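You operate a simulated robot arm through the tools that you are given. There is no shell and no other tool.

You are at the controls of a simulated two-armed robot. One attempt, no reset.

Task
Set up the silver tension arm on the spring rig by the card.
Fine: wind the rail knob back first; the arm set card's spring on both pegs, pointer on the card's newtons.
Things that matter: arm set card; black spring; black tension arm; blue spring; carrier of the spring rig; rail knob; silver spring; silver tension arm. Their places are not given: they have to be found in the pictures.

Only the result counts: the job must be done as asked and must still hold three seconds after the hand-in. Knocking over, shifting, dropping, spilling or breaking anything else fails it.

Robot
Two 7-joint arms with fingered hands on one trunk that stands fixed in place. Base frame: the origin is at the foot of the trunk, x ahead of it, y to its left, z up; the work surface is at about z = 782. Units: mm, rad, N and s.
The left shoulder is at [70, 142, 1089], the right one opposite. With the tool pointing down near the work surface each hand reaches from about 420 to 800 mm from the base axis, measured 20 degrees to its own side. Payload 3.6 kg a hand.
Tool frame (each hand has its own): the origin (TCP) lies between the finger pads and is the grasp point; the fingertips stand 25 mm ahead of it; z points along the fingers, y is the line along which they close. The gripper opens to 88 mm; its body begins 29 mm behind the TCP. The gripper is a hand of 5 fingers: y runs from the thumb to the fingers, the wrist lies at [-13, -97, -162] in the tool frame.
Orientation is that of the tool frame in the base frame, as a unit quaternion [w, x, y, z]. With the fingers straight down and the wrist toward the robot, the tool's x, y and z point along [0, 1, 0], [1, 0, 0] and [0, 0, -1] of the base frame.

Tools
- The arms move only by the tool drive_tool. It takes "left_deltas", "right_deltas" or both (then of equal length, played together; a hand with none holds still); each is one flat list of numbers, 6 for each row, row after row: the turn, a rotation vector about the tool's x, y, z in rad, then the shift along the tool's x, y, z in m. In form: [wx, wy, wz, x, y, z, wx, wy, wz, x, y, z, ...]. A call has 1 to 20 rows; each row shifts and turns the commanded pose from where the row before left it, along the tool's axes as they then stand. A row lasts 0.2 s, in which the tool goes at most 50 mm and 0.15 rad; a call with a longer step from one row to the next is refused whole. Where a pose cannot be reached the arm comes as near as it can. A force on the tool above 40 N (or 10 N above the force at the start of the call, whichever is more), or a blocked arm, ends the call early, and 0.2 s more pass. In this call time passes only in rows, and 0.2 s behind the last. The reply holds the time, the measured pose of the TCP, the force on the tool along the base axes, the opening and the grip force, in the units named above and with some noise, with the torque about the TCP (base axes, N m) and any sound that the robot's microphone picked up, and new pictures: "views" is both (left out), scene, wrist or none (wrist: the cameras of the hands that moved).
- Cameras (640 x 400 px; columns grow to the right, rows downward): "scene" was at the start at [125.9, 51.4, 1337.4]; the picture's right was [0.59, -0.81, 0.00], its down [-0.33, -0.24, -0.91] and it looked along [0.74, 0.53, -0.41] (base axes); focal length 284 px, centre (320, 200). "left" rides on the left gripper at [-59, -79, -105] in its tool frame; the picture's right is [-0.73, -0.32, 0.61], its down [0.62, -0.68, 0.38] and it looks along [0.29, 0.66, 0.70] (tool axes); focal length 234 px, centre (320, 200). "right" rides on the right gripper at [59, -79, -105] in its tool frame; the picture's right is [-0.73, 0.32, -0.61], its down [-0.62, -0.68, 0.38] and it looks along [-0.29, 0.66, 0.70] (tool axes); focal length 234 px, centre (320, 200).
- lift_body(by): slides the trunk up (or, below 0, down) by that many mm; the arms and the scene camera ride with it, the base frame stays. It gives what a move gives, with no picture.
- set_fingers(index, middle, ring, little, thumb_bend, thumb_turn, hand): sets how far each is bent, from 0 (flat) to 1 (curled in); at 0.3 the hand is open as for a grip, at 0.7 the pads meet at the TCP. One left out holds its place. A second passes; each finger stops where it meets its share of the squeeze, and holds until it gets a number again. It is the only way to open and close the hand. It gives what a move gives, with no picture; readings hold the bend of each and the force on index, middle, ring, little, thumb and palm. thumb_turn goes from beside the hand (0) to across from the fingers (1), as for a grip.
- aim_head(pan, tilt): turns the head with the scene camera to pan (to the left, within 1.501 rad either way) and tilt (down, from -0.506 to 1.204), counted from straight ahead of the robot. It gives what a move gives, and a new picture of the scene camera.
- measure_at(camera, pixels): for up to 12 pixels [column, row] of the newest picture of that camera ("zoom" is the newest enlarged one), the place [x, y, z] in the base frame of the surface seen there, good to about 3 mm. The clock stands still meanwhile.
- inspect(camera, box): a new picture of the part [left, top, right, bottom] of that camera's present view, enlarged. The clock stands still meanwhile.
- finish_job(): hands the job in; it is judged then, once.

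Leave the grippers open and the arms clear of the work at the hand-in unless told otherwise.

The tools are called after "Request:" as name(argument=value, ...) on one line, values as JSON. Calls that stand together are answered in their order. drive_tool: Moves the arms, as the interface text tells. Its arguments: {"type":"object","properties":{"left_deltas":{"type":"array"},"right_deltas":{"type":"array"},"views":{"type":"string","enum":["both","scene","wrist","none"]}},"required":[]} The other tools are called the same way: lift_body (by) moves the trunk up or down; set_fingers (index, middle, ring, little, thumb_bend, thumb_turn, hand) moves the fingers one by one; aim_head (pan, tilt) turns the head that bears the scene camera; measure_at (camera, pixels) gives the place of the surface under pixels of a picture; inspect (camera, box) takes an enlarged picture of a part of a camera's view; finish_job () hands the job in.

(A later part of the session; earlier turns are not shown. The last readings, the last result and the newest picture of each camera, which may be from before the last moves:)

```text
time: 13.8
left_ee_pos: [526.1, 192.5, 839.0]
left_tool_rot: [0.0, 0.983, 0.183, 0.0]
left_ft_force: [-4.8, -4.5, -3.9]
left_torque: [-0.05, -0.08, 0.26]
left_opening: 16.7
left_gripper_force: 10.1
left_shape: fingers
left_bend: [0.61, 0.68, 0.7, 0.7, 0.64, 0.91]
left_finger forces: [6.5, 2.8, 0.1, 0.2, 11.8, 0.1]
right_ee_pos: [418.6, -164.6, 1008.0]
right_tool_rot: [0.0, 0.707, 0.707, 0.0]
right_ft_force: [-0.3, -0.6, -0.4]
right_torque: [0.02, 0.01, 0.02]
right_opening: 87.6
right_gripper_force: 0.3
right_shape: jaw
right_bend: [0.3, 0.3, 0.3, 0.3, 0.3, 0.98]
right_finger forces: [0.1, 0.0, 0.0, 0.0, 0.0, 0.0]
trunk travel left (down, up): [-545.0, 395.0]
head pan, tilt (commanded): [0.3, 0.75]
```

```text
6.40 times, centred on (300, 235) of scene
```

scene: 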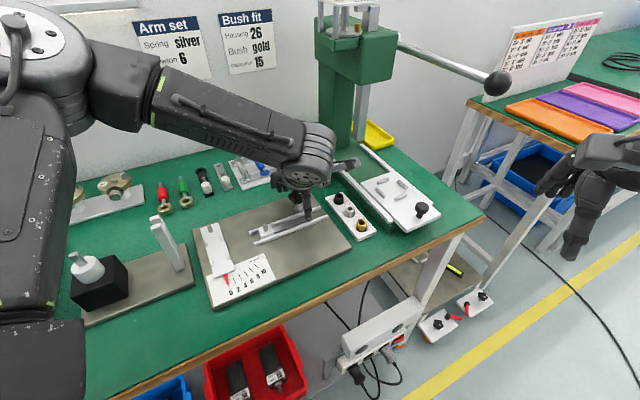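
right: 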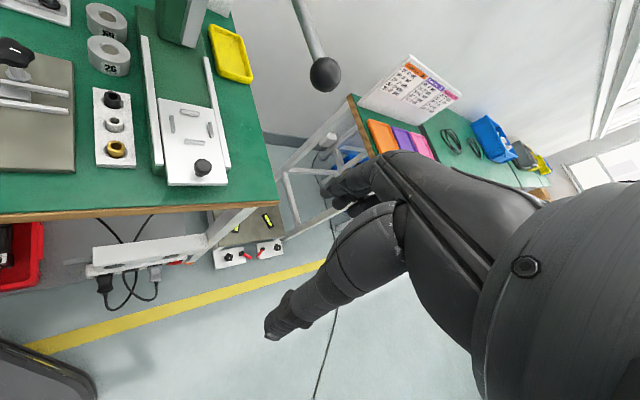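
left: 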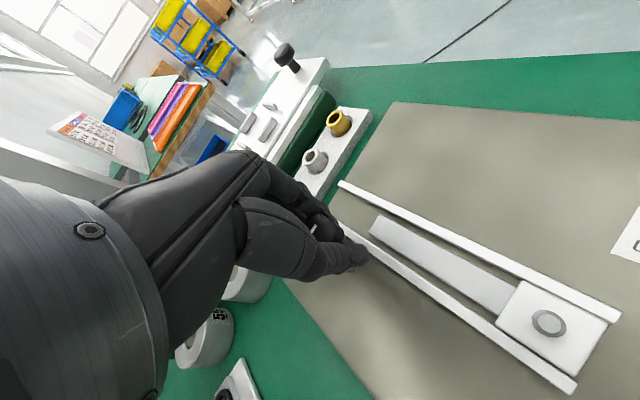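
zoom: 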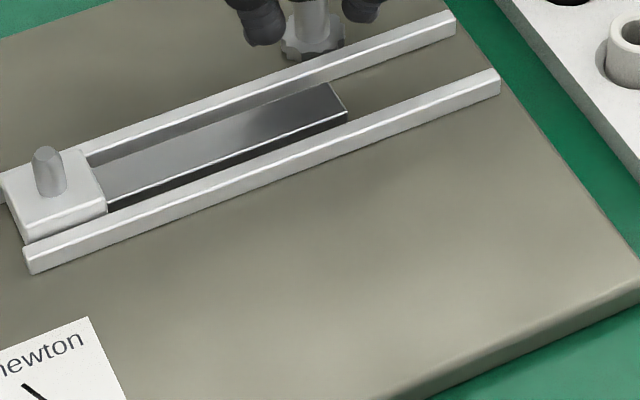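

The torque rose to 0.26 Nm and the carrier hardly moved: it is at its back stop. I open the fingers and lift clear.

Request:
set_fingers(hand="left", index=0.3, middle=0.3, ring=0.3, little=0.3, thumb_bend=0.3)

Request:
drive_tool(left_deltas=[0, 0, 0, 0, 0, -0.02, 0, 0, 0, 0, 0, -0.04, 0, 0, 0, 0, 0, -0.04], views="both")

```text
time: 14.8
left_ee_pos: [526.3, 192.7, 838.9]
left_tool_rot: [-0.001, 0.983, 0.184, 0.0]
left_ft_force: [-0.5, -0.4, -0.2]
left_torque: [0.01, 0.0, 0.01]
left_opening: 84.6
left_gripper_force: 0.2
left_shape: fingers
left_bend: [0.3, 0.3, 0.3, 0.3, 0.3, 0.97]
left_finger forces: [0.0, 0.1, 0.0, 0.0, 0.0, 0.0]
right_ee_pos: [419.4, -164.9, 1008.0]
right_tool_rot: [0.001, 0.707, 0.707, 0.0]
right_ft_force: [0.5, -0.3, -0.2]
right_torque: [0.03, -0.01, 0.0]
right_opening: 87.7
right_gripper_force: 0.1
right_shape: jaw
right_bend: [0.3, 0.3, 0.3, 0.3, 0.3, 0.98]
right_finger forces: [0.1, 0.1, 0.0, 0.0, 0.1, 0.1]
trunk travel left (down, up): [-545.0, 395.0]
head pan, tilt (commanded): [0.3, 0.75]
```

```text
time: 15.6
left_ee_pos: [525.5, 192.3, 939.0]
left_tool_rot: [0.0, 0.983, 0.184, -0.001]
left_ft_force: [-0.4, -0.6, -0.3]
left_torque: [0.0, -0.02, 0.01]
left_opening: 84.4
left_gripper_force: 0.0
left_shape: fingers
left_bend: [0.3, 0.3, 0.3, 0.3, 0.3, 0.97]
left_finger forces: [0.0, 0.0, 0.0, 0.1, 0.0, 0.0]
right_ee_pos: [418.4, -164.8, 1007.8]
right_tool_rot: [0.0, 0.707, 0.707, 0.001]
right_ft_force: [0.5, -0.1, 0.7]
right_torque: [-0.02, 0.01, 0.02]
right_opening: 87.6
right_gripper_force: 0.0
right_shape: jaw
right_bend: [0.3, 0.3, 0.3, 0.3, 0.3, 0.98]
right_finger forces: [0.0, 0.0, 0.0, 0.0, 0.0, 0.1]
trunk travel left (down, up): [-545.0, 395.0]
head pan, tilt (commanded): [0.3, 0.75]
```

scene: 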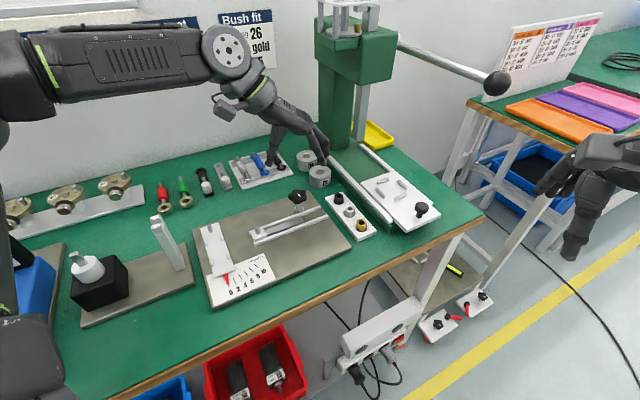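
left: 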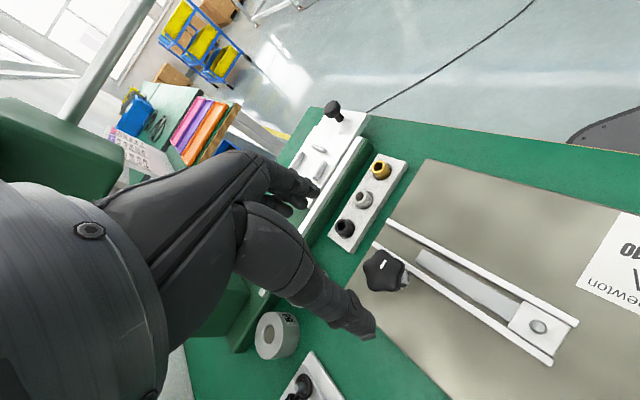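

The carrier is at the rail ends now. I measure the carrier peg and re-measure the plate peg, in an enlarged view.

Request:
inspect(camera="scene", box=[195, 205, 325, 285])

```text
4.92 times, centred on (260, 245) of scene
```

zoom: 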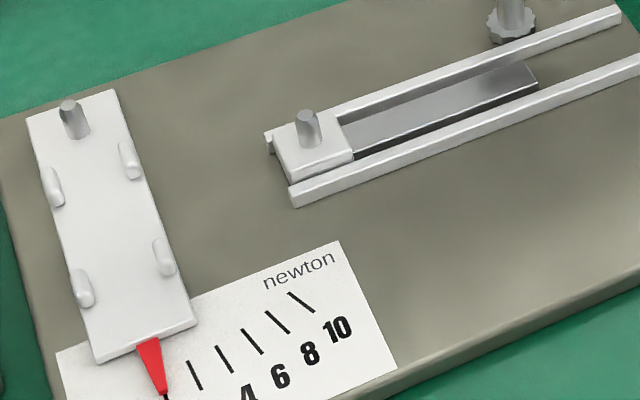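

Request:
measure_at(camera="zoom", pixels=[[306, 113], [310, 145], [68, 103], [76, 135], [278, 148], [352, 155], [53, 187], [128, 160], [82, 288], [164, 256], [30, 120], [115, 92]])

Request:
inspect(camera="scene", box=[195, 140, 295, 202])

```text
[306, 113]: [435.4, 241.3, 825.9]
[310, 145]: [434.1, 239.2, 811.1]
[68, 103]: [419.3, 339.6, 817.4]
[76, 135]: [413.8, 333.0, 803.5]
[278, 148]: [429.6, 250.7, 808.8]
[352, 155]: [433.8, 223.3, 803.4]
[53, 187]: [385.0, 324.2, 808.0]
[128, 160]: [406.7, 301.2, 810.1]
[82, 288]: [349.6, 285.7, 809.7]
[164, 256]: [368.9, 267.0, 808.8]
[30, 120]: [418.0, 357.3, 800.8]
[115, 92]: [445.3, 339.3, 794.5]
```

```text
6.40 times, centred on (245, 171) of scene
```

zoom: 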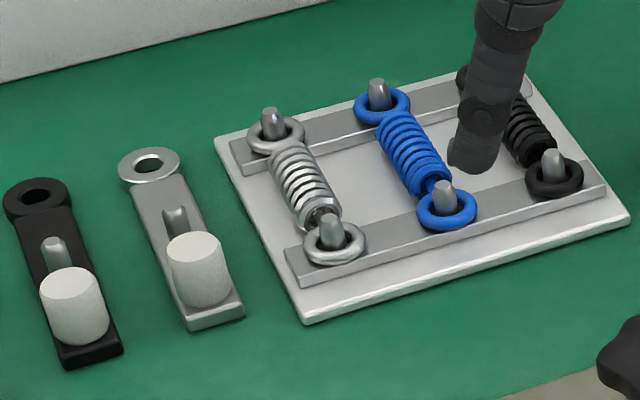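

Request:
measure_at(camera="zoom", pixels=[[150, 153], [120, 165], [178, 160], [150, 185], [174, 211], [183, 232], [194, 248], [200, 300], [243, 313], [188, 328], [140, 195], [190, 178]])

Request:
measure_at(camera="zoom", pixels=[[274, 112], [278, 135], [333, 218], [336, 240], [302, 190], [312, 172], [288, 215], [250, 130], [365, 240], [310, 258], [230, 175], [440, 185]])

```text
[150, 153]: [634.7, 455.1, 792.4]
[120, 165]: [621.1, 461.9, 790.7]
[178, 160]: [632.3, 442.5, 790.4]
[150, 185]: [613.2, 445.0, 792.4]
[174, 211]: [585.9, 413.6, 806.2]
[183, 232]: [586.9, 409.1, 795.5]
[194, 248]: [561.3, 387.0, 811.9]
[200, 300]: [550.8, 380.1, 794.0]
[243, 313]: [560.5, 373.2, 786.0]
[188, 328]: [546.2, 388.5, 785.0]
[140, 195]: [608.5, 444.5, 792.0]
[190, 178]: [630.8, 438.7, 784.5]
```

```text
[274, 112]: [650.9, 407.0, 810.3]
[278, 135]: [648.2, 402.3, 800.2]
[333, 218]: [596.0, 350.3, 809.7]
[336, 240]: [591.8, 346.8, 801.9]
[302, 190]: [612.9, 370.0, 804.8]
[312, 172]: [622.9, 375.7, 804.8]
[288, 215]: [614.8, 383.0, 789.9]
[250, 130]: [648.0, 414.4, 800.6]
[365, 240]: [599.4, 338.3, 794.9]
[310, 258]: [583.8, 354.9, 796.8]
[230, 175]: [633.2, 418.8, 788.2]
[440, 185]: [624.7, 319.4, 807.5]
```

Arm geometry: ring (626.5,453), peg (586,413), grip cylinder (561.5,387.5), axis at 45°. The plate is also at 45° with its peg near (417,335.6), so the arm only needs a translation. The carrier peg is at (435.5,240.5). Next I turn the left hand back to wrist-toward-robot and move it above the silver arm's grip, to study the fingers.

Request:
drive_tool(left_deltas=[0, 0, -0.1334, 0, 0, 0, 0, 0, -0.1334, 0, 0, 0, 0, 0, -0.1334, 0, 0, 0, 0, 0, -0.1334, 0, 0, 0, 0, 0, -0.1334, 0, 0, 0, 0, 0, -0.1334, 0, 0, 0, 0, 0, -0.1334, 0, 0, 0, 0, 0, -0.1334, 0, 0, 0, 0, 0, -0.1334, 0, 0, 0, 0, 0, 0, 0.039, 0.0072, 0.004, 0, 0, 0, 0.039, 0.0072, 0.004, 0, 0, 0, 0.039, 0.0072, 0.004, 0, 0, 0, 0.039, 0.0072, 0.004, 0, 0, 0, 0.039, 0.0072, 0.004], views="both")

Request:
set_fingers(hand="left", ring=1.0, little=1.0)

Request:
inspect(camera="left", box=[200, 120, 460, 380])

Request:
inspect(camera="scene", box=[170, 100, 310, 220])

```text
time: 18.6
left_ee_pos: [562.9, 390.0, 917.3]
left_tool_rot: [0.0, 0.708, 0.706, 0.0]
left_ft_force: [-0.2, 0.1, 0.0]
left_torque: [0.01, -0.01, 0.01]
left_opening: 84.6
left_gripper_force: 0.1
left_shape: fingers
left_bend: [0.3, 0.3, 0.3, 0.3, 0.3, 0.97]
left_finger forces: [0.0, 0.0, 0.1, 0.0, 0.1, 0.0]
right_ee_pos: [418.9, -164.5, 1008.0]
right_tool_rot: [0.0, 0.707, 0.707, -0.001]
right_ft_force: [-0.4, -0.7, 0.5]
right_torque: [0.0, 0.01, -0.03]
right_opening: 88.0
right_gripper_force: 0.2
right_shape: jaw
right_bend: [0.3, 0.3, 0.3, 0.3, 0.3, 0.98]
right_finger forces: [0.1, 0.0, 0.1, 0.1, 0.0, 0.0]
trunk travel left (down, up): [-545.0, 395.0]
head pan, tilt (commanded): [0.3, 0.75]
```

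scene: 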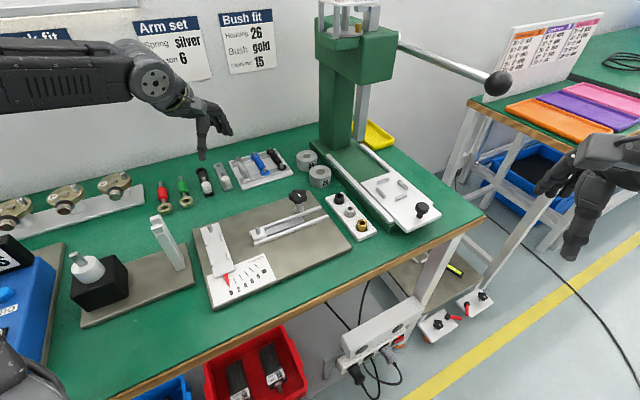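
left: 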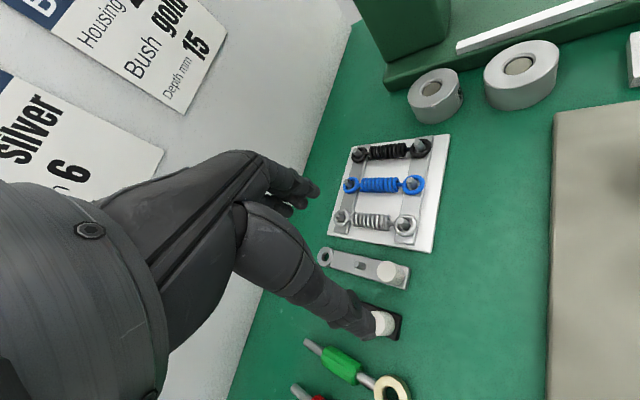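

```text
time: 19.6
left_ee_pos: [562.6, 389.3, 918.7]
left_tool_rot: [0.0, 0.708, 0.706, 0.0]
left_ft_force: [0.0, -0.4, 0.5]
left_torque: [0.01, -0.02, -0.04]
left_opening: 84.6
left_gripper_force: 0.0
left_shape: fingers
left_bend: [0.3, 0.3, 1.0, 1.0, 0.3, 0.97]
left_finger forces: [0.0, 0.0, 0.0, 0.1, 0.0, 0.0]
right_ee_pos: [419.0, -164.7, 1007.1]
right_tool_rot: [0.0, 0.707, 0.707, 0.0]
right_ft_force: [-0.8, -0.6, 0.8]
right_torque: [-0.02, 0.02, -0.02]
right_opening: 87.8
right_gripper_force: 0.0
right_shape: jaw
right_bend: [0.3, 0.3, 0.3, 0.3, 0.3, 0.98]
right_finger forces: [0.0, 0.0, 0.0, 0.0, 0.0, 0.0]
trunk travel left (down, up): [-545.0, 395.0]
head pan, tilt (commanded): [0.3, 0.75]
```

```text
1.54 times, centred on (330, 250) of left
```

zoom: 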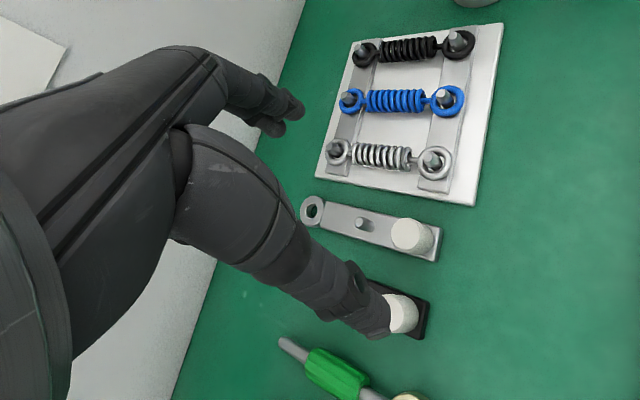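

```text
3.33 times, centred on (240, 160) of scene
```

zoom: 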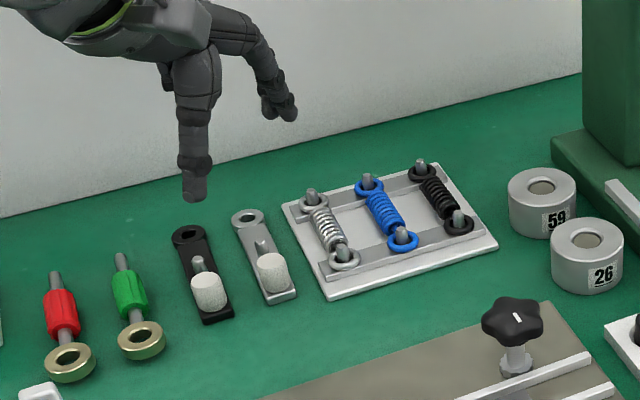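

The ring and little fingers are now curled away. I measure the thumb tip (zoom (195,195)) and the two finger tips (zoom (288,108), (268,108)) to learn where they are relative to the TCP.

Request:
measure_at(camera="zoom", pixels=[[195, 197], [195, 170], [290, 112], [283, 90], [268, 112], [270, 60], [195, 130]])

Request:
measure_at(camera="left", pixels=[[366, 330], [350, 305], [315, 190], [300, 180], [303, 202], [285, 205], [330, 280]])

Request:
inspect(camera="left", box=[240, 150, 340, 230])

```text
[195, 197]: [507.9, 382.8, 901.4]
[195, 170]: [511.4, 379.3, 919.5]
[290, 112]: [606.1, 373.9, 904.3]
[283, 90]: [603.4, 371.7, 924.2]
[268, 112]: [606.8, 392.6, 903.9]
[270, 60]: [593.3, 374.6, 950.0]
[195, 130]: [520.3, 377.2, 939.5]
```

```text
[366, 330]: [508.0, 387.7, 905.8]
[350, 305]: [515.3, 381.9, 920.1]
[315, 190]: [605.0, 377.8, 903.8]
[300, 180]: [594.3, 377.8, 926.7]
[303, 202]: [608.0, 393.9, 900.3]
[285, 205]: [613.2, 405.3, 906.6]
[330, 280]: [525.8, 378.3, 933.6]
```

```text
5.00 times, centred on (290, 190) of left
```

zoom: 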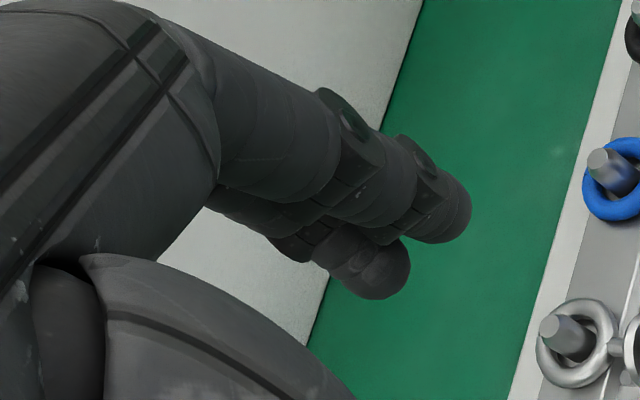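

Index tip sits about 9 mm to −x and middle about 10 mm to +x of the TCP, thumb at about 0: a three-point pinch. The white fork post near scene (165,235) stands close to where the arm must go, so I measure it and the black arm's grip.

Request:
inspect(camera="scene", box=[60, 200, 220, 330])

Request:
measure_at(camera="scene", pixels=[[154, 218], [162, 216], [170, 232], [180, 268], [163, 255], [205, 188], [203, 173], [224, 183], [80, 258], [130, 270], [195, 265], [158, 225]])

```text
3.08 times, centred on (140, 265) of scene
```

zoom: 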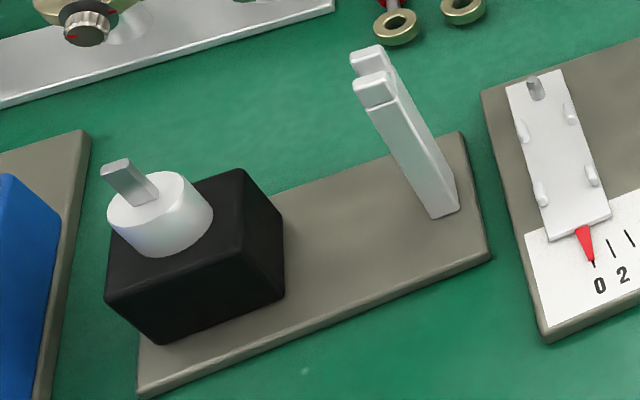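

```text
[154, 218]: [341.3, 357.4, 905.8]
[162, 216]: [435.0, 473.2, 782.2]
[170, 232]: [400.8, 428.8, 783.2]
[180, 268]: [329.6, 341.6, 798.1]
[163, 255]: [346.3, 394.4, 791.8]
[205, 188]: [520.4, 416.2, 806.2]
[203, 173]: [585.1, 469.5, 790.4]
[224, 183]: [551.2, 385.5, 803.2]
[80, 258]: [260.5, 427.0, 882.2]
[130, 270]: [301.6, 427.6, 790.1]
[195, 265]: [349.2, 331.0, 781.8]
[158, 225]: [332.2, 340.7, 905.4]
```

The post top is near (340,350,906), about 65-80 mm from where the hand must come down. I first test reach with the empty hand: rise to z 960, then go over the target place (352,270).

Request:
drive_tool(left_deltas=[0, 0, 0, 0, 0, -0.042, 0, 0, 0, -0.0199, -0.0351, 0, 0, 0, 0, -0.0199, -0.0351, 0, 0, 0, 0, -0.0199, -0.0351, 0, 0, 0, 0, -0.0199, -0.0351, 0, 0, 0, 0, -0.0199, -0.0351, 0, 0, 0, 0, -0.0199, -0.0351, 0], views="both")

```text
time: 21.2
left_ee_pos: [361.6, 272.1, 966.4]
left_tool_rot: [0.0, 0.708, 0.706, 0.0]
left_ft_force: [-0.2, -0.4, 0.1]
left_torque: [0.0, -0.03, 0.02]
left_opening: 84.4
left_gripper_force: 0.1
left_shape: fingers
left_bend: [0.3, 0.3, 1.0, 1.0, 0.3, 0.97]
left_finger forces: [0.1, 0.1, 0.1, 0.0, 0.1, 0.1]
left hand out of reach, approached as far as the arm can: row 7
right_ee_pos: [419.1, -164.6, 1008.2]
right_tool_rot: [0.001, 0.707, 0.708, 0.0]
right_ft_force: [-0.2, -0.7, -0.4]
right_torque: [-0.01, 0.01, -0.02]
right_opening: 87.7
right_gripper_force: 0.1
right_shape: jaw
right_bend: [0.3, 0.3, 0.3, 0.3, 0.3, 0.98]
right_finger forces: [0.0, 0.0, 0.1, 0.0, 0.0, 0.0]
trunk travel left (down, up): [-545.0, 395.0]
head pan, tilt (commanded): [0.3, 0.75]
```

scene: 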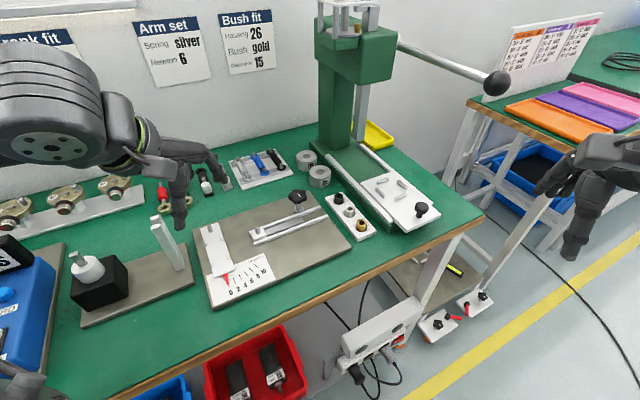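
left: 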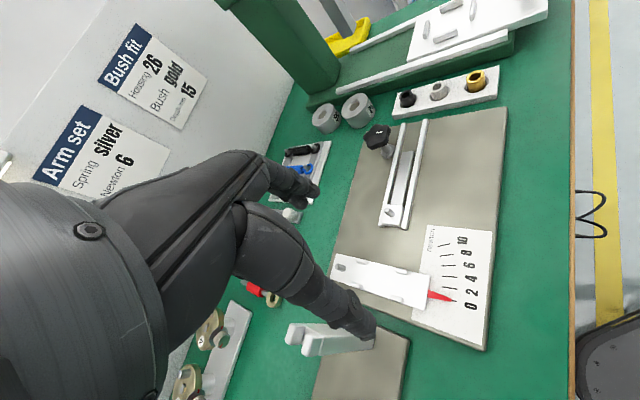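

The hand stops just short at (361.6,272,966): too close to the shoulder at this trunk height. Raising the trunk should help; I raise it 180 mm (hand goes to about z 1146).

Request:
lift_body(by=180)

Request:
drive_tool(left_deltas=[0, 0, 0, 0, 0, 0.045, 0, 0, 0, 0, 0, 0.045, 0, 0, 0, 0, 0, 0.045, 0, 0, 0, 0, 0, 0.045, 0, 0, 0, -0.002, -0.0096, 0.03], views="both")

```text
time: 23.2
left_ee_pos: [362.0, 272.0, 1147.0]
left_tool_rot: [0.0, 0.708, 0.707, -0.001]
left_ft_force: [0.2, 0.2, 0.4]
left_torque: [0.04, 0.0, -0.01]
left_opening: 84.7
left_gripper_force: 0.0
left_shape: fingers
left_bend: [0.3, 0.3, 1.0, 1.0, 0.3, 0.97]
left_finger forces: [0.0, 0.0, 0.0, 0.0, 0.1, 0.0]
right_ee_pos: [418.0, -165.2, 1187.5]
right_tool_rot: [0.001, 0.707, 0.707, 0.0]
right_ft_force: [-0.2, -0.8, -0.7]
right_torque: [-0.03, -0.01, 0.01]
right_opening: 87.6
right_gripper_force: 0.1
right_shape: jaw
right_bend: [0.3, 0.3, 0.3, 0.3, 0.3, 0.98]
right_finger forces: [0.1, 0.0, 0.0, 0.1, 0.0, 0.0]
trunk travel left (down, up): [-725.0, 215.0]
head pan, tilt (commanded): [0.3, 0.75]
```

```text
time: 24.4
left_ee_pos: [379.8, 280.6, 945.9]
left_tool_rot: [-0.001, 0.708, 0.706, -0.001]
left_ft_force: [-0.3, -0.5, 0.4]
left_torque: [0.0, 0.0, 0.01]
left_opening: 84.6
left_gripper_force: 0.1
left_shape: fingers
left_bend: [0.3, 0.3, 1.0, 1.0, 0.3, 0.97]
left_finger forces: [0.0, 0.0, 0.1, 0.0, 0.1, 0.0]
left hand out of reach, approached as far as the arm can: row 1, 2
right_ee_pos: [419.2, -163.2, 1186.9]
right_tool_rot: [0.0, 0.707, 0.707, 0.001]
right_ft_force: [0.0, -0.1, 0.0]
right_torque: [0.01, 0.01, -0.04]
right_opening: 87.8
right_gripper_force: 0.1
right_shape: jaw
right_bend: [0.3, 0.3, 0.3, 0.3, 0.3, 0.98]
right_finger forces: [0.0, 0.0, 0.1, 0.0, 0.1, 0.0]
trunk travel left (down, up): [-725.0, 215.0]
head pan, tilt (commanded): [0.3, 0.75]
```

scene: 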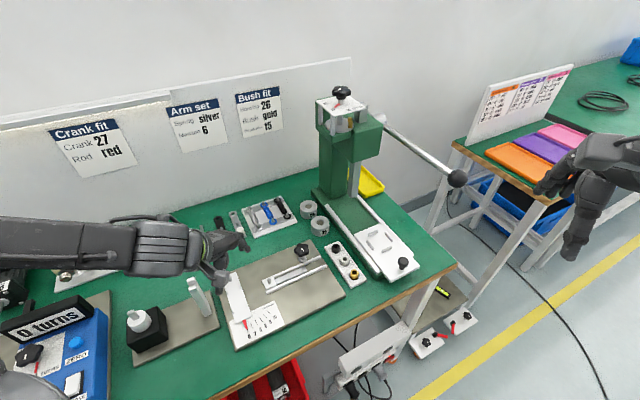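
left: 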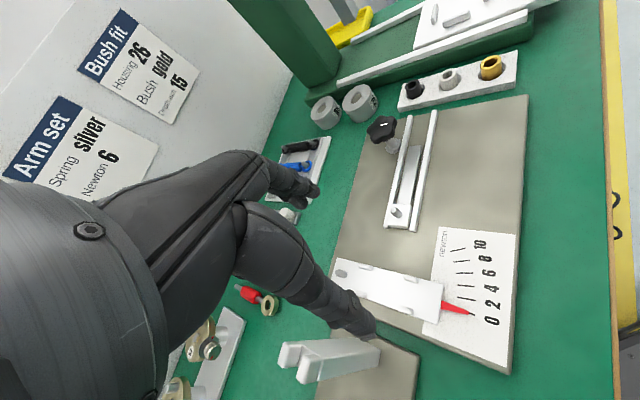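

Lower down it is reachable again. I move on to (352,270) at z 925, staying above the post.

Request:
drive_tool(left_deltas=[0, 0, 0, -0.0055, -0.014, 0.01, 0, 0, 0, -0.0055, -0.014, 0.01], views="both")

Request:
inspect(camera="scene", box=[100, 180, 320, 350])

```text
time: 25.0
left_ee_pos: [368.3, 275.9, 917.5]
left_tool_rot: [0.001, 0.708, 0.707, -0.002]
left_ft_force: [0.6, 1.0, 0.5]
left_torque: [0.03, 0.02, -0.03]
left_opening: 84.6
left_gripper_force: 0.1
left_shape: fingers
left_bend: [0.3, 0.3, 1.0, 1.0, 0.3, 0.97]
left_finger forces: [0.0, 0.0, 0.0, 0.0, 0.0, 0.0]
left hand out of reach, approached as far as the arm can: row 1, 2
right_ee_pos: [418.7, -164.3, 1188.0]
right_tool_rot: [0.0, 0.707, 0.707, 0.0]
right_ft_force: [-0.2, -0.6, 0.3]
right_torque: [-0.01, 0.01, -0.02]
right_opening: 87.9
right_gripper_force: 0.1
right_shape: jaw
right_bend: [0.3, 0.3, 0.3, 0.3, 0.3, 0.98]
right_finger forces: [0.0, 0.1, 0.0, 0.1, 0.0, 0.0]
trunk travel left (down, up): [-725.0, 215.0]
head pan, tilt (commanded): [0.3, 0.75]
```

scene: 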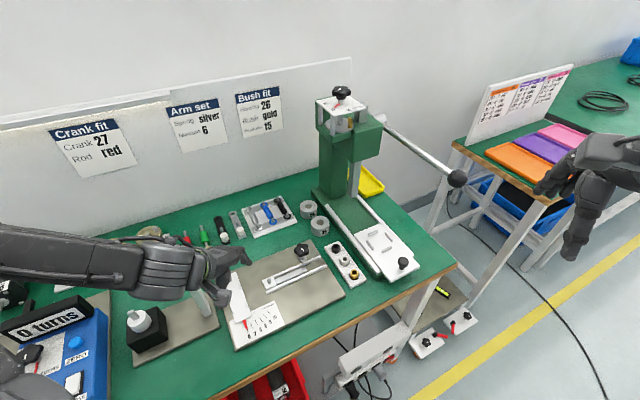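
left: 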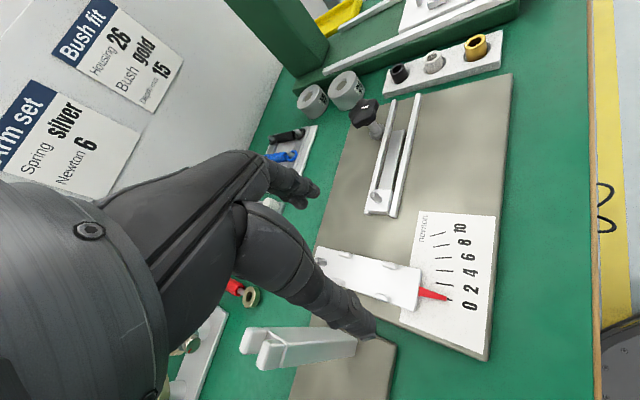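

```text
2.35 times, centred on (210, 265) of scene
```

zoom: 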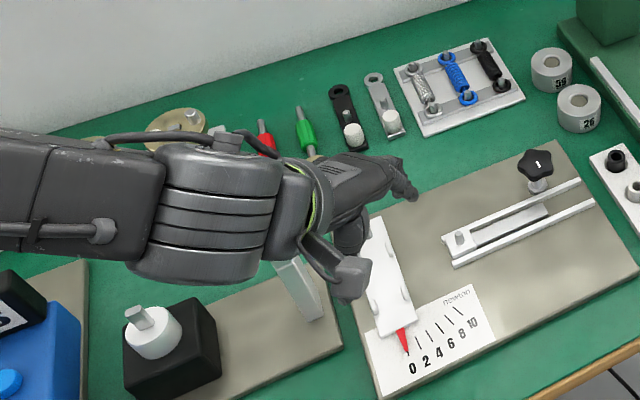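

The limit is the wrist being too near the shoulder (about 257 mm); lower down it gets better. A small tilt of the hand (little-finger side up) will move the palm away from the post. I tilt 10° about tool y and test reach at a spot away from the post, about (357,250,860).

Request:
drive_tool(left_deltas=[0, 0.0875, 0, 0, 0, 0, 0, 0.0875, 0, 0, 0, 0, 0, 0, 0, -0.015, 0, 0.012, 0, 0, 0, -0.012, 0, 0.018, 0, 0, 0, -0.003, -0.004, 0.02, 0, 0, 0, -0.003, -0.007, 0.012], views="both")

```text
time: 26.4
left_ee_pos: [363.0, 255.9, 850.4]
left_tool_rot: [-0.063, 0.705, 0.704, 0.062]
left_ft_force: [-0.4, 0.5, 0.9]
left_torque: [0.01, 0.01, 0.0]
left_opening: 84.8
left_gripper_force: 0.1
left_shape: fingers
left_bend: [0.3, 0.3, 1.0, 1.0, 0.3, 0.97]
left_finger forces: [0.0, 0.0, 0.0, 0.1, 0.0, 0.0]
left hand out of reach, approached as far as the arm can: row 1, 2
right_ee_pos: [419.8, -165.4, 1187.5]
right_tool_rot: [-0.001, 0.707, 0.707, 0.001]
right_ft_force: [0.0, 0.2, 0.2]
right_torque: [0.03, -0.01, 0.01]
right_opening: 87.7
right_gripper_force: 0.2
right_shape: jaw
right_bend: [0.3, 0.3, 0.3, 0.3, 0.3, 0.98]
right_finger forces: [0.1, 0.0, 0.0, 0.0, 0.0, 0.0]
trunk travel left (down, up): [-725.0, 215.0]
head pan, tilt (commanded): [0.3, 0.75]
```

scene: 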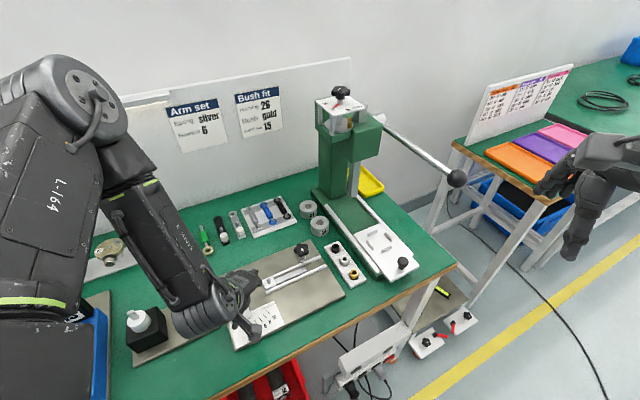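
left: 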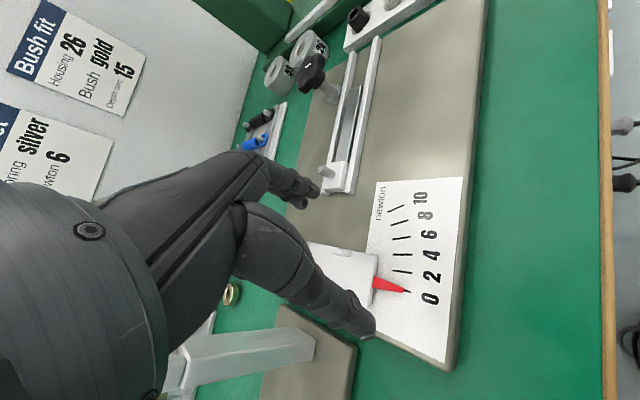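

Reach is fine here: (363,256,850). I check how near the forearm and hand come to the post and motor in an enlarged scene view.

Request:
inspect(camera="scene", box=[90, 230, 310, 370])

Request:
inspect(camera="left", box=[150, 200, 450, 400])

Request:
measure_at(camera="left", pixels=[[200, 345], [245, 335], [310, 340], [190, 365], [300, 355], [320, 330], [350, 300]])

```text
2.86 times, centred on (200, 300) of scene
```

zoom: 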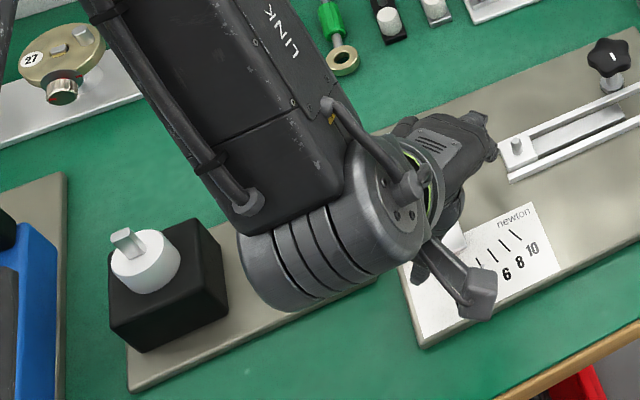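

```text
2.00 times, centred on (300, 300) of left
```

zoom: 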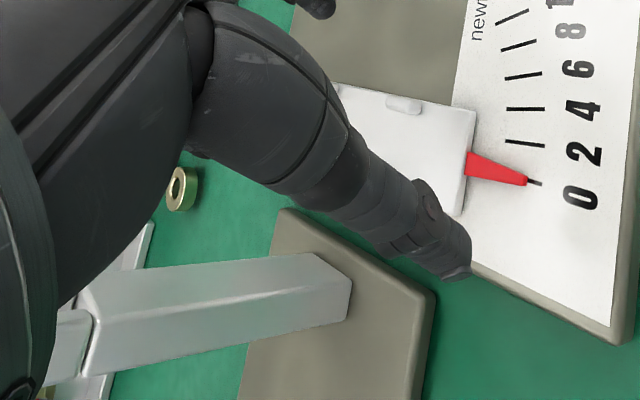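

```text
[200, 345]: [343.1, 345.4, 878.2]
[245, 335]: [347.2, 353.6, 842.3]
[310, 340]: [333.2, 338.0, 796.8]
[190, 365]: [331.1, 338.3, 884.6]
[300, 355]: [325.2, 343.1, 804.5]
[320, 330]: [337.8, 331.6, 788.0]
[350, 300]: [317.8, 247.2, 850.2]
```

The post's nearest corner is at (332,337): with the tilt I get about 14 mm clearance, and the forearm is well above. Now I go back to the silver arm: up and away, then above its grip at (561.5,387,920).

Request:
drive_tool(left_deltas=[0, 0, 0, 0.0093, 0.03, -0.0238, 0, 0, 0, 0.0093, 0.03, -0.0238, 0, 0, 0, 0.0245, 0.0277, 0.0003, 0, 0, 0, 0.0245, 0.0277, 0.0003, 0, 0, 0, 0.0245, 0.0277, 0.0003, 0, 0, 0, 0.0245, 0.0277, 0.0003, 0, 0, 0, 0.0245, 0.0277, 0.0003], views="both")

```text
time: 28.0
left_ee_pos: [562.2, 385.6, 916.3]
left_tool_rot: [-0.063, 0.705, 0.704, 0.061]
left_ft_force: [0.2, -0.3, 0.5]
left_torque: [0.02, 0.04, -0.03]
left_opening: 84.6
left_gripper_force: 0.0
left_shape: fingers
left_bend: [0.3, 0.3, 1.0, 1.0, 0.3, 0.97]
left_finger forces: [0.0, 0.1, 0.1, 0.1, 0.0, 0.0]
right_ee_pos: [420.0, -163.7, 1187.5]
right_tool_rot: [0.0, 0.707, 0.707, -0.001]
right_ft_force: [0.1, -0.2, -0.3]
right_torque: [0.04, 0.02, 0.02]
right_opening: 87.8
right_gripper_force: 0.0
right_shape: jaw
right_bend: [0.3, 0.3, 0.3, 0.3, 0.3, 0.98]
right_finger forces: [0.0, 0.1, 0.0, 0.1, 0.0, 0.0]
trunk travel left (down, up): [-725.0, 215.0]
head pan, tilt (commanded): [0.3, 0.75]
```

scene: 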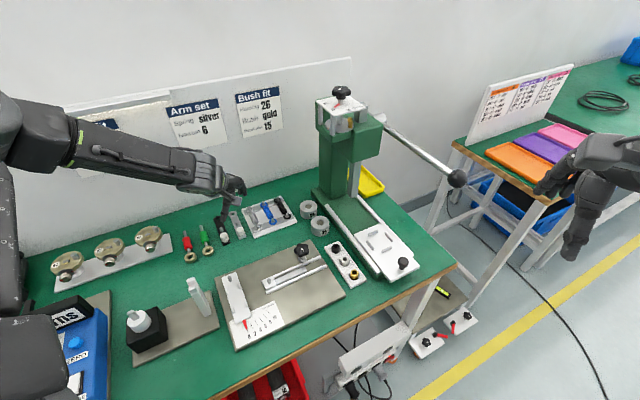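
left: 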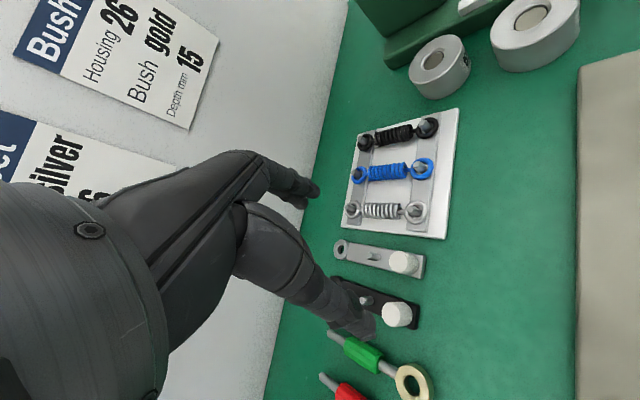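

I refine the grip's place in the left camera, expecting it near (399,258).

Request:
inspect(camera="left", box=[320, 210, 440, 330])

```text
3.33 times, centred on (380, 270) of left
```

zoom: 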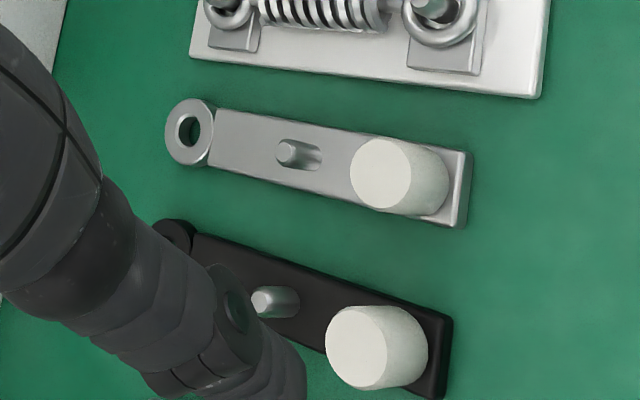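

Refined: grip centre (560.3,388.2), ring (624.3,452.8), arm peg (587,413.4), black arm's grip (529,419). I pre-close index, middle and thumb to 0.45 to stay clear of neighbours, then lower to about z 850 and look.

Request:
set_fingers(hand="left", index=0.45, middle=0.45, thumb_bend=0.45)

Request:
drive_tool(left_deltas=[0, 0, 0.05, -0.004, -0.0005, 0.022, 0, 0, 0, -0.004, -0.0005, 0.022, 0, 0, 0, -0.004, -0.0005, 0.021], views="both")

Request:
inspect(camera="left", box=[250, 150, 450, 350])

Request:
inspect(camera="scene", box=[190, 150, 310, 250])

```text
time: 29.0
left_ee_pos: [562.1, 385.2, 916.5]
left_tool_rot: [-0.062, 0.705, 0.704, 0.061]
left_ft_force: [0.2, -0.3, -0.3]
left_torque: [0.03, 0.02, -0.02]
left_opening: 53.1
left_gripper_force: 0.0
left_shape: fingers
left_bend: [0.45, 0.45, 1.0, 1.0, 0.45, 0.97]
left_finger forces: [0.0, 0.0, 0.0, 0.1, 0.0, 0.0]
right_ee_pos: [418.9, -164.2, 1187.9]
right_tool_rot: [0.0, 0.707, 0.707, -0.001]
right_ft_force: [0.7, 0.3, -0.3]
right_torque: [-0.02, 0.02, -0.01]
right_opening: 87.9
right_gripper_force: 0.1
right_shape: jaw
right_bend: [0.3, 0.3, 0.3, 0.3, 0.3, 0.98]
right_finger forces: [0.1, 0.1, 0.0, 0.0, 0.0, 0.0]
trunk travel left (down, up): [-725.0, 215.0]
head pan, tilt (commanded): [0.3, 0.75]
```

```text
time: 29.8
left_ee_pos: [560.3, 384.7, 855.7]
left_tool_rot: [-0.063, 0.721, 0.687, 0.063]
left_ft_force: [-0.2, -0.5, 0.7]
left_torque: [0.05, -0.01, 0.01]
left_opening: 53.1
left_gripper_force: 0.1
left_shape: fingers
left_bend: [0.45, 0.45, 1.0, 1.0, 0.45, 0.97]
left_finger forces: [0.0, 0.1, 0.0, 0.0, 0.0, 0.0]
left hand out of reach, approached as far as the arm can: row 3
right_ee_pos: [420.2, -165.2, 1187.0]
right_tool_rot: [-0.002, 0.708, 0.707, -0.001]
right_ft_force: [-0.5, 0.3, 0.4]
right_torque: [0.02, 0.0, -0.01]
right_opening: 87.5
right_gripper_force: 0.1
right_shape: jaw
right_bend: [0.3, 0.3, 0.3, 0.3, 0.3, 0.98]
right_finger forces: [0.1, 0.0, 0.0, 0.0, 0.0, 0.0]
trunk travel left (down, up): [-725.0, 215.0]
head pan, tilt (commanded): [0.3, 0.75]
```

scene: 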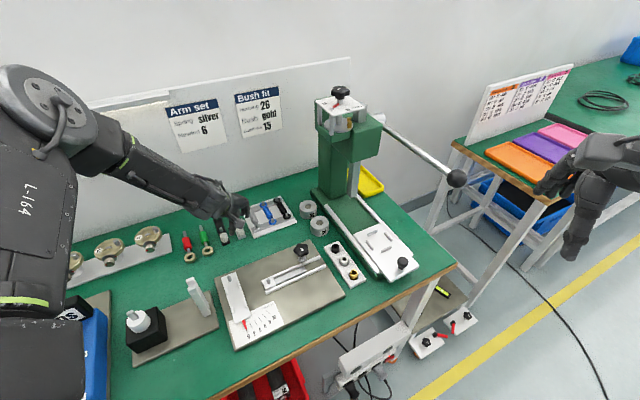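
left: 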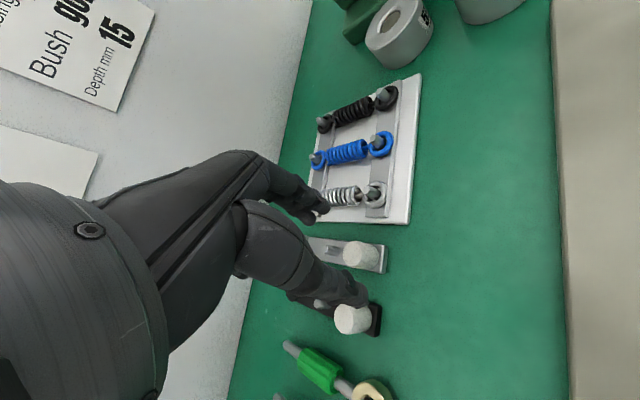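

```text
2.00 times, centred on (350, 250) of left
```

zoom: 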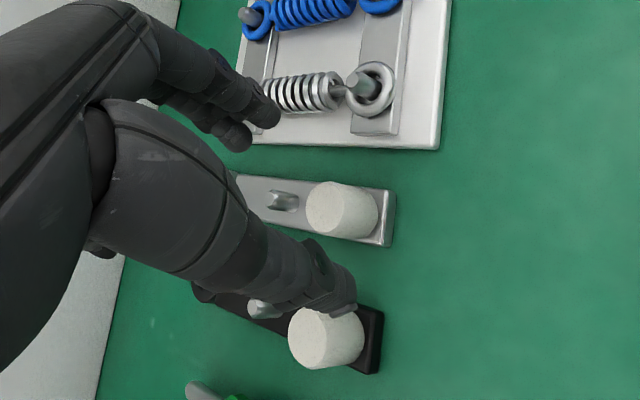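

```text
4.00 times, centred on (250, 200) of scene
```

zoom: 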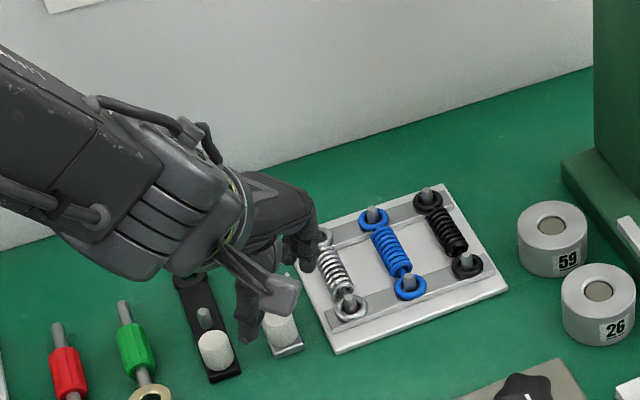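

At this trunk height the hand cannot go lower out here (stopped at z 855.7). I raise the hand 105 mm, then lower the trunk by 100 mm to its first height.

Request:
drive_tool(left_deltas=[0, 0, 0, 0.006, 0, -0.035, 0, 0, 0, 0.006, 0, -0.035, 0, 0, 0, 0.006, 0, -0.035], views="none")

Request:
lift_body(by=-100)

Request:
drive_tool(left_deltas=[0, 0, 0, -0.0005, 0, 0], views="both")

```text
time: 30.6
left_ee_pos: [560.2, 384.8, 963.8]
left_tool_rot: [-0.064, 0.722, 0.686, 0.059]
left_ft_force: [-0.6, -0.1, -0.4]
left_torque: [0.02, -0.02, -0.03]
left_opening: 52.8
left_gripper_force: 0.1
left_shape: fingers
left_bend: [0.45, 0.45, 1.0, 1.0, 0.45, 0.97]
left_finger forces: [0.1, 0.0, 0.0, 0.0, 0.0, 0.1]
right_ee_pos: [418.7, -165.2, 1187.2]
right_tool_rot: [0.0, 0.708, 0.706, 0.0]
right_ft_force: [0.7, -0.8, 0.2]
right_torque: [0.02, -0.02, -0.01]
right_opening: 87.5
right_gripper_force: 0.1
right_shape: jaw
right_bend: [0.3, 0.3, 0.3, 0.3, 0.3, 0.98]
right_finger forces: [0.0, 0.0, 0.0, 0.1, 0.0, 0.0]
trunk travel left (down, up): [-725.0, 215.0]
head pan, tilt (commanded): [0.3, 0.75]
```

```text
time: 31.9
left_ee_pos: [561.4, 384.0, 862.3]
left_tool_rot: [-0.065, 0.722, 0.686, 0.06]
left_ft_force: [-1.0, -0.1, 0.1]
left_torque: [0.02, -0.03, 0.01]
left_opening: 52.8
left_gripper_force: 0.0
left_shape: fingers
left_bend: [0.45, 0.45, 1.0, 1.0, 0.45, 0.97]
left_finger forces: [0.0, 0.0, 0.1, 0.0, 0.0, 0.1]
right_ee_pos: [419.0, -164.2, 1087.9]
right_tool_rot: [0.0, 0.707, 0.707, 0.0]
right_ft_force: [0.1, 0.1, -1.1]
right_torque: [-0.01, 0.02, 0.0]
right_opening: 87.7
right_gripper_force: 0.0
right_shape: jaw
right_bend: [0.3, 0.3, 0.3, 0.3, 0.3, 0.98]
right_finger forces: [0.0, 0.1, 0.0, 0.0, 0.0, 0.0]
trunk travel left (down, up): [-625.0, 315.0]
head pan, tilt (commanded): [0.3, 0.75]
```

```text
time: 32.3
left_ee_pos: [562.0, 384.4, 860.6]
left_tool_rot: [-0.064, 0.722, 0.686, 0.061]
left_ft_force: [0.7, 0.1, 0.8]
left_torque: [0.02, -0.01, -0.02]
left_opening: 53.0
left_gripper_force: 0.0
left_shape: fingers
left_bend: [0.45, 0.45, 1.0, 1.0, 0.45, 0.97]
left_finger forces: [0.0, 0.0, 0.0, 0.1, 0.1, 0.0]
right_ee_pos: [419.4, -163.2, 1088.7]
right_tool_rot: [0.0, 0.707, 0.707, -0.001]
right_ft_force: [0.8, -0.6, 0.0]
right_torque: [0.01, -0.01, -0.01]
right_opening: 87.6
right_gripper_force: 0.0
right_shape: jaw
right_bend: [0.3, 0.3, 0.3, 0.3, 0.3, 0.98]
right_finger forces: [0.0, 0.1, 0.0, 0.1, 0.0, 0.0]
trunk travel left (down, up): [-625.0, 315.0]
head pan, tilt (commanded): [0.3, 0.75]
```

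scene: 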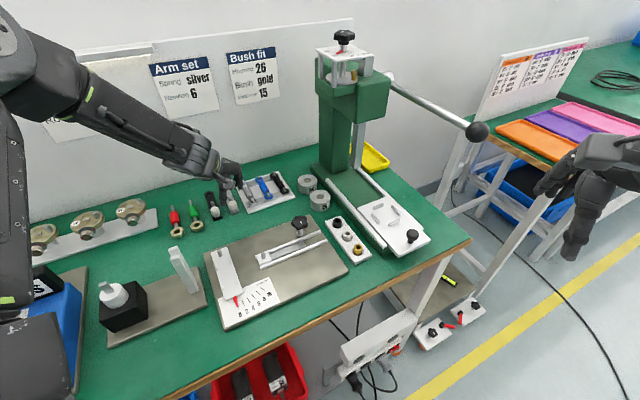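
left: 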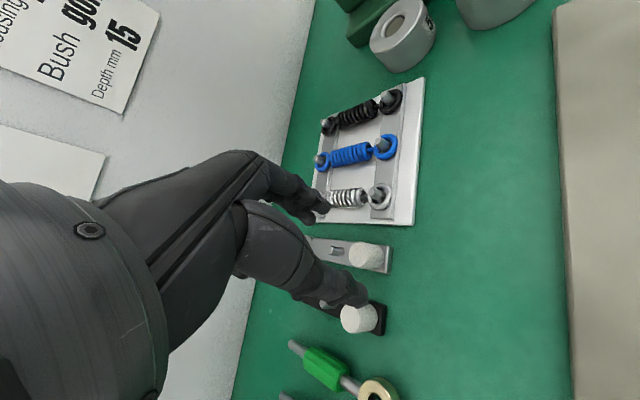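

The grip shows near (360,254), where I expect it (359,252). I lower the remaining 41 mm to z 819.

Request:
drive_tool(left_deltas=[0, 0, 0, -0.0023, -0.0004, 0.015, 0, 0, 0, -0.0023, -0.0004, 0.014, 0, 0, 0, -0.0022, -0.0004, 0.012], views="both")

Request:
inspect(camera="left", box=[230, 150, 430, 350])

Request:
inspect(camera="scene", box=[180, 140, 300, 240])

```text
time: 33.1
left_ee_pos: [560.5, 384.9, 817.9]
left_tool_rot: [-0.064, 0.722, 0.686, 0.06]
left_ft_force: [0.4, 0.2, -0.2]
left_torque: [0.02, -0.01, -0.03]
left_opening: 53.1
left_gripper_force: 0.1
left_shape: fingers
left_bend: [0.45, 0.45, 1.0, 1.0, 0.45, 0.97]
left_finger forces: [0.0, 0.1, 0.0, 0.1, 0.1, 0.0]
right_ee_pos: [418.4, -164.2, 1087.8]
right_tool_rot: [0.0, 0.707, 0.707, 0.0]
right_ft_force: [0.7, 0.6, 0.0]
right_torque: [-0.01, -0.02, -0.01]
right_opening: 87.5
right_gripper_force: 0.1
right_shape: jaw
right_bend: [0.3, 0.3, 0.3, 0.3, 0.3, 0.98]
right_finger forces: [0.1, 0.0, 0.0, 0.0, 0.1, 0.0]
trunk travel left (down, up): [-625.0, 315.0]
head pan, tilt (commanded): [0.3, 0.75]
```

scene: 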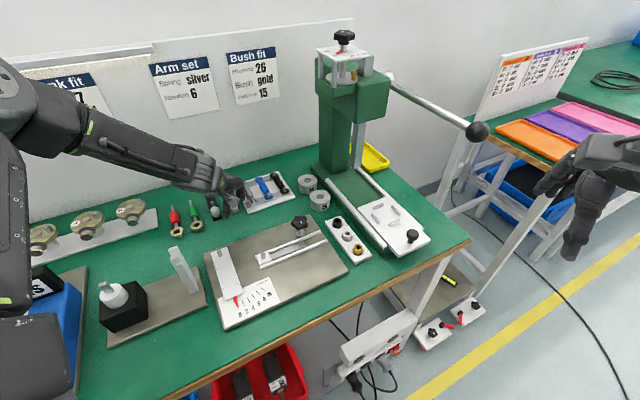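
left: 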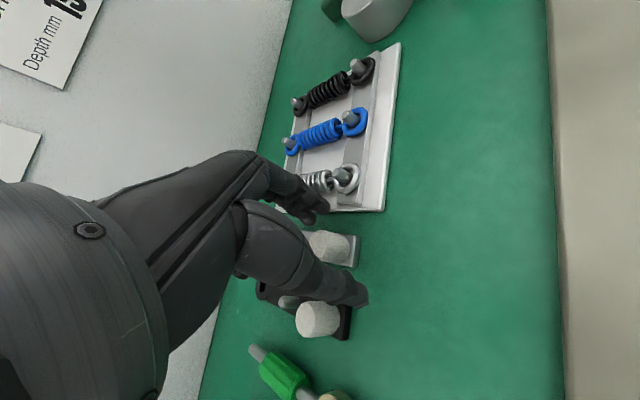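

```text
2.00 times, centred on (330, 250) of left
```

zoom: 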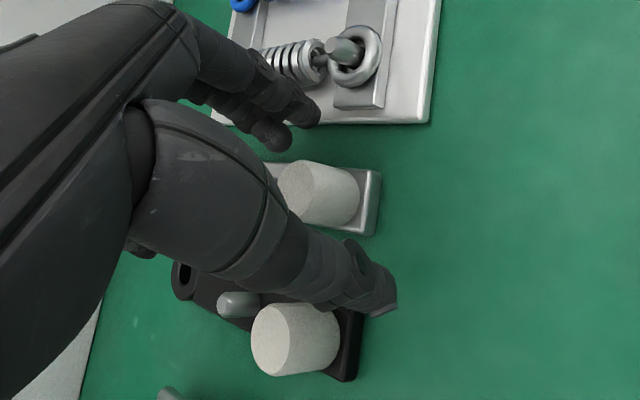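

```text
4.00 times, centred on (240, 190) of scene
```

zoom: 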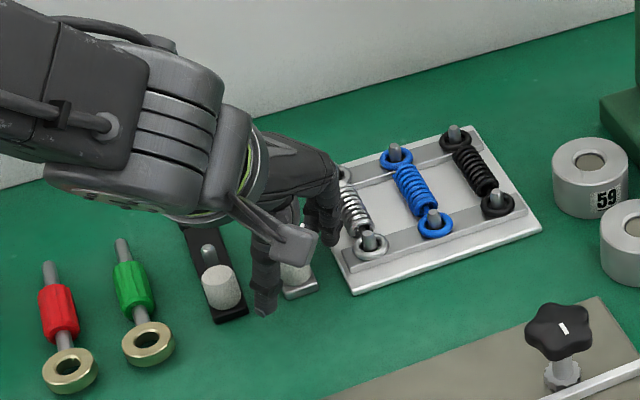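

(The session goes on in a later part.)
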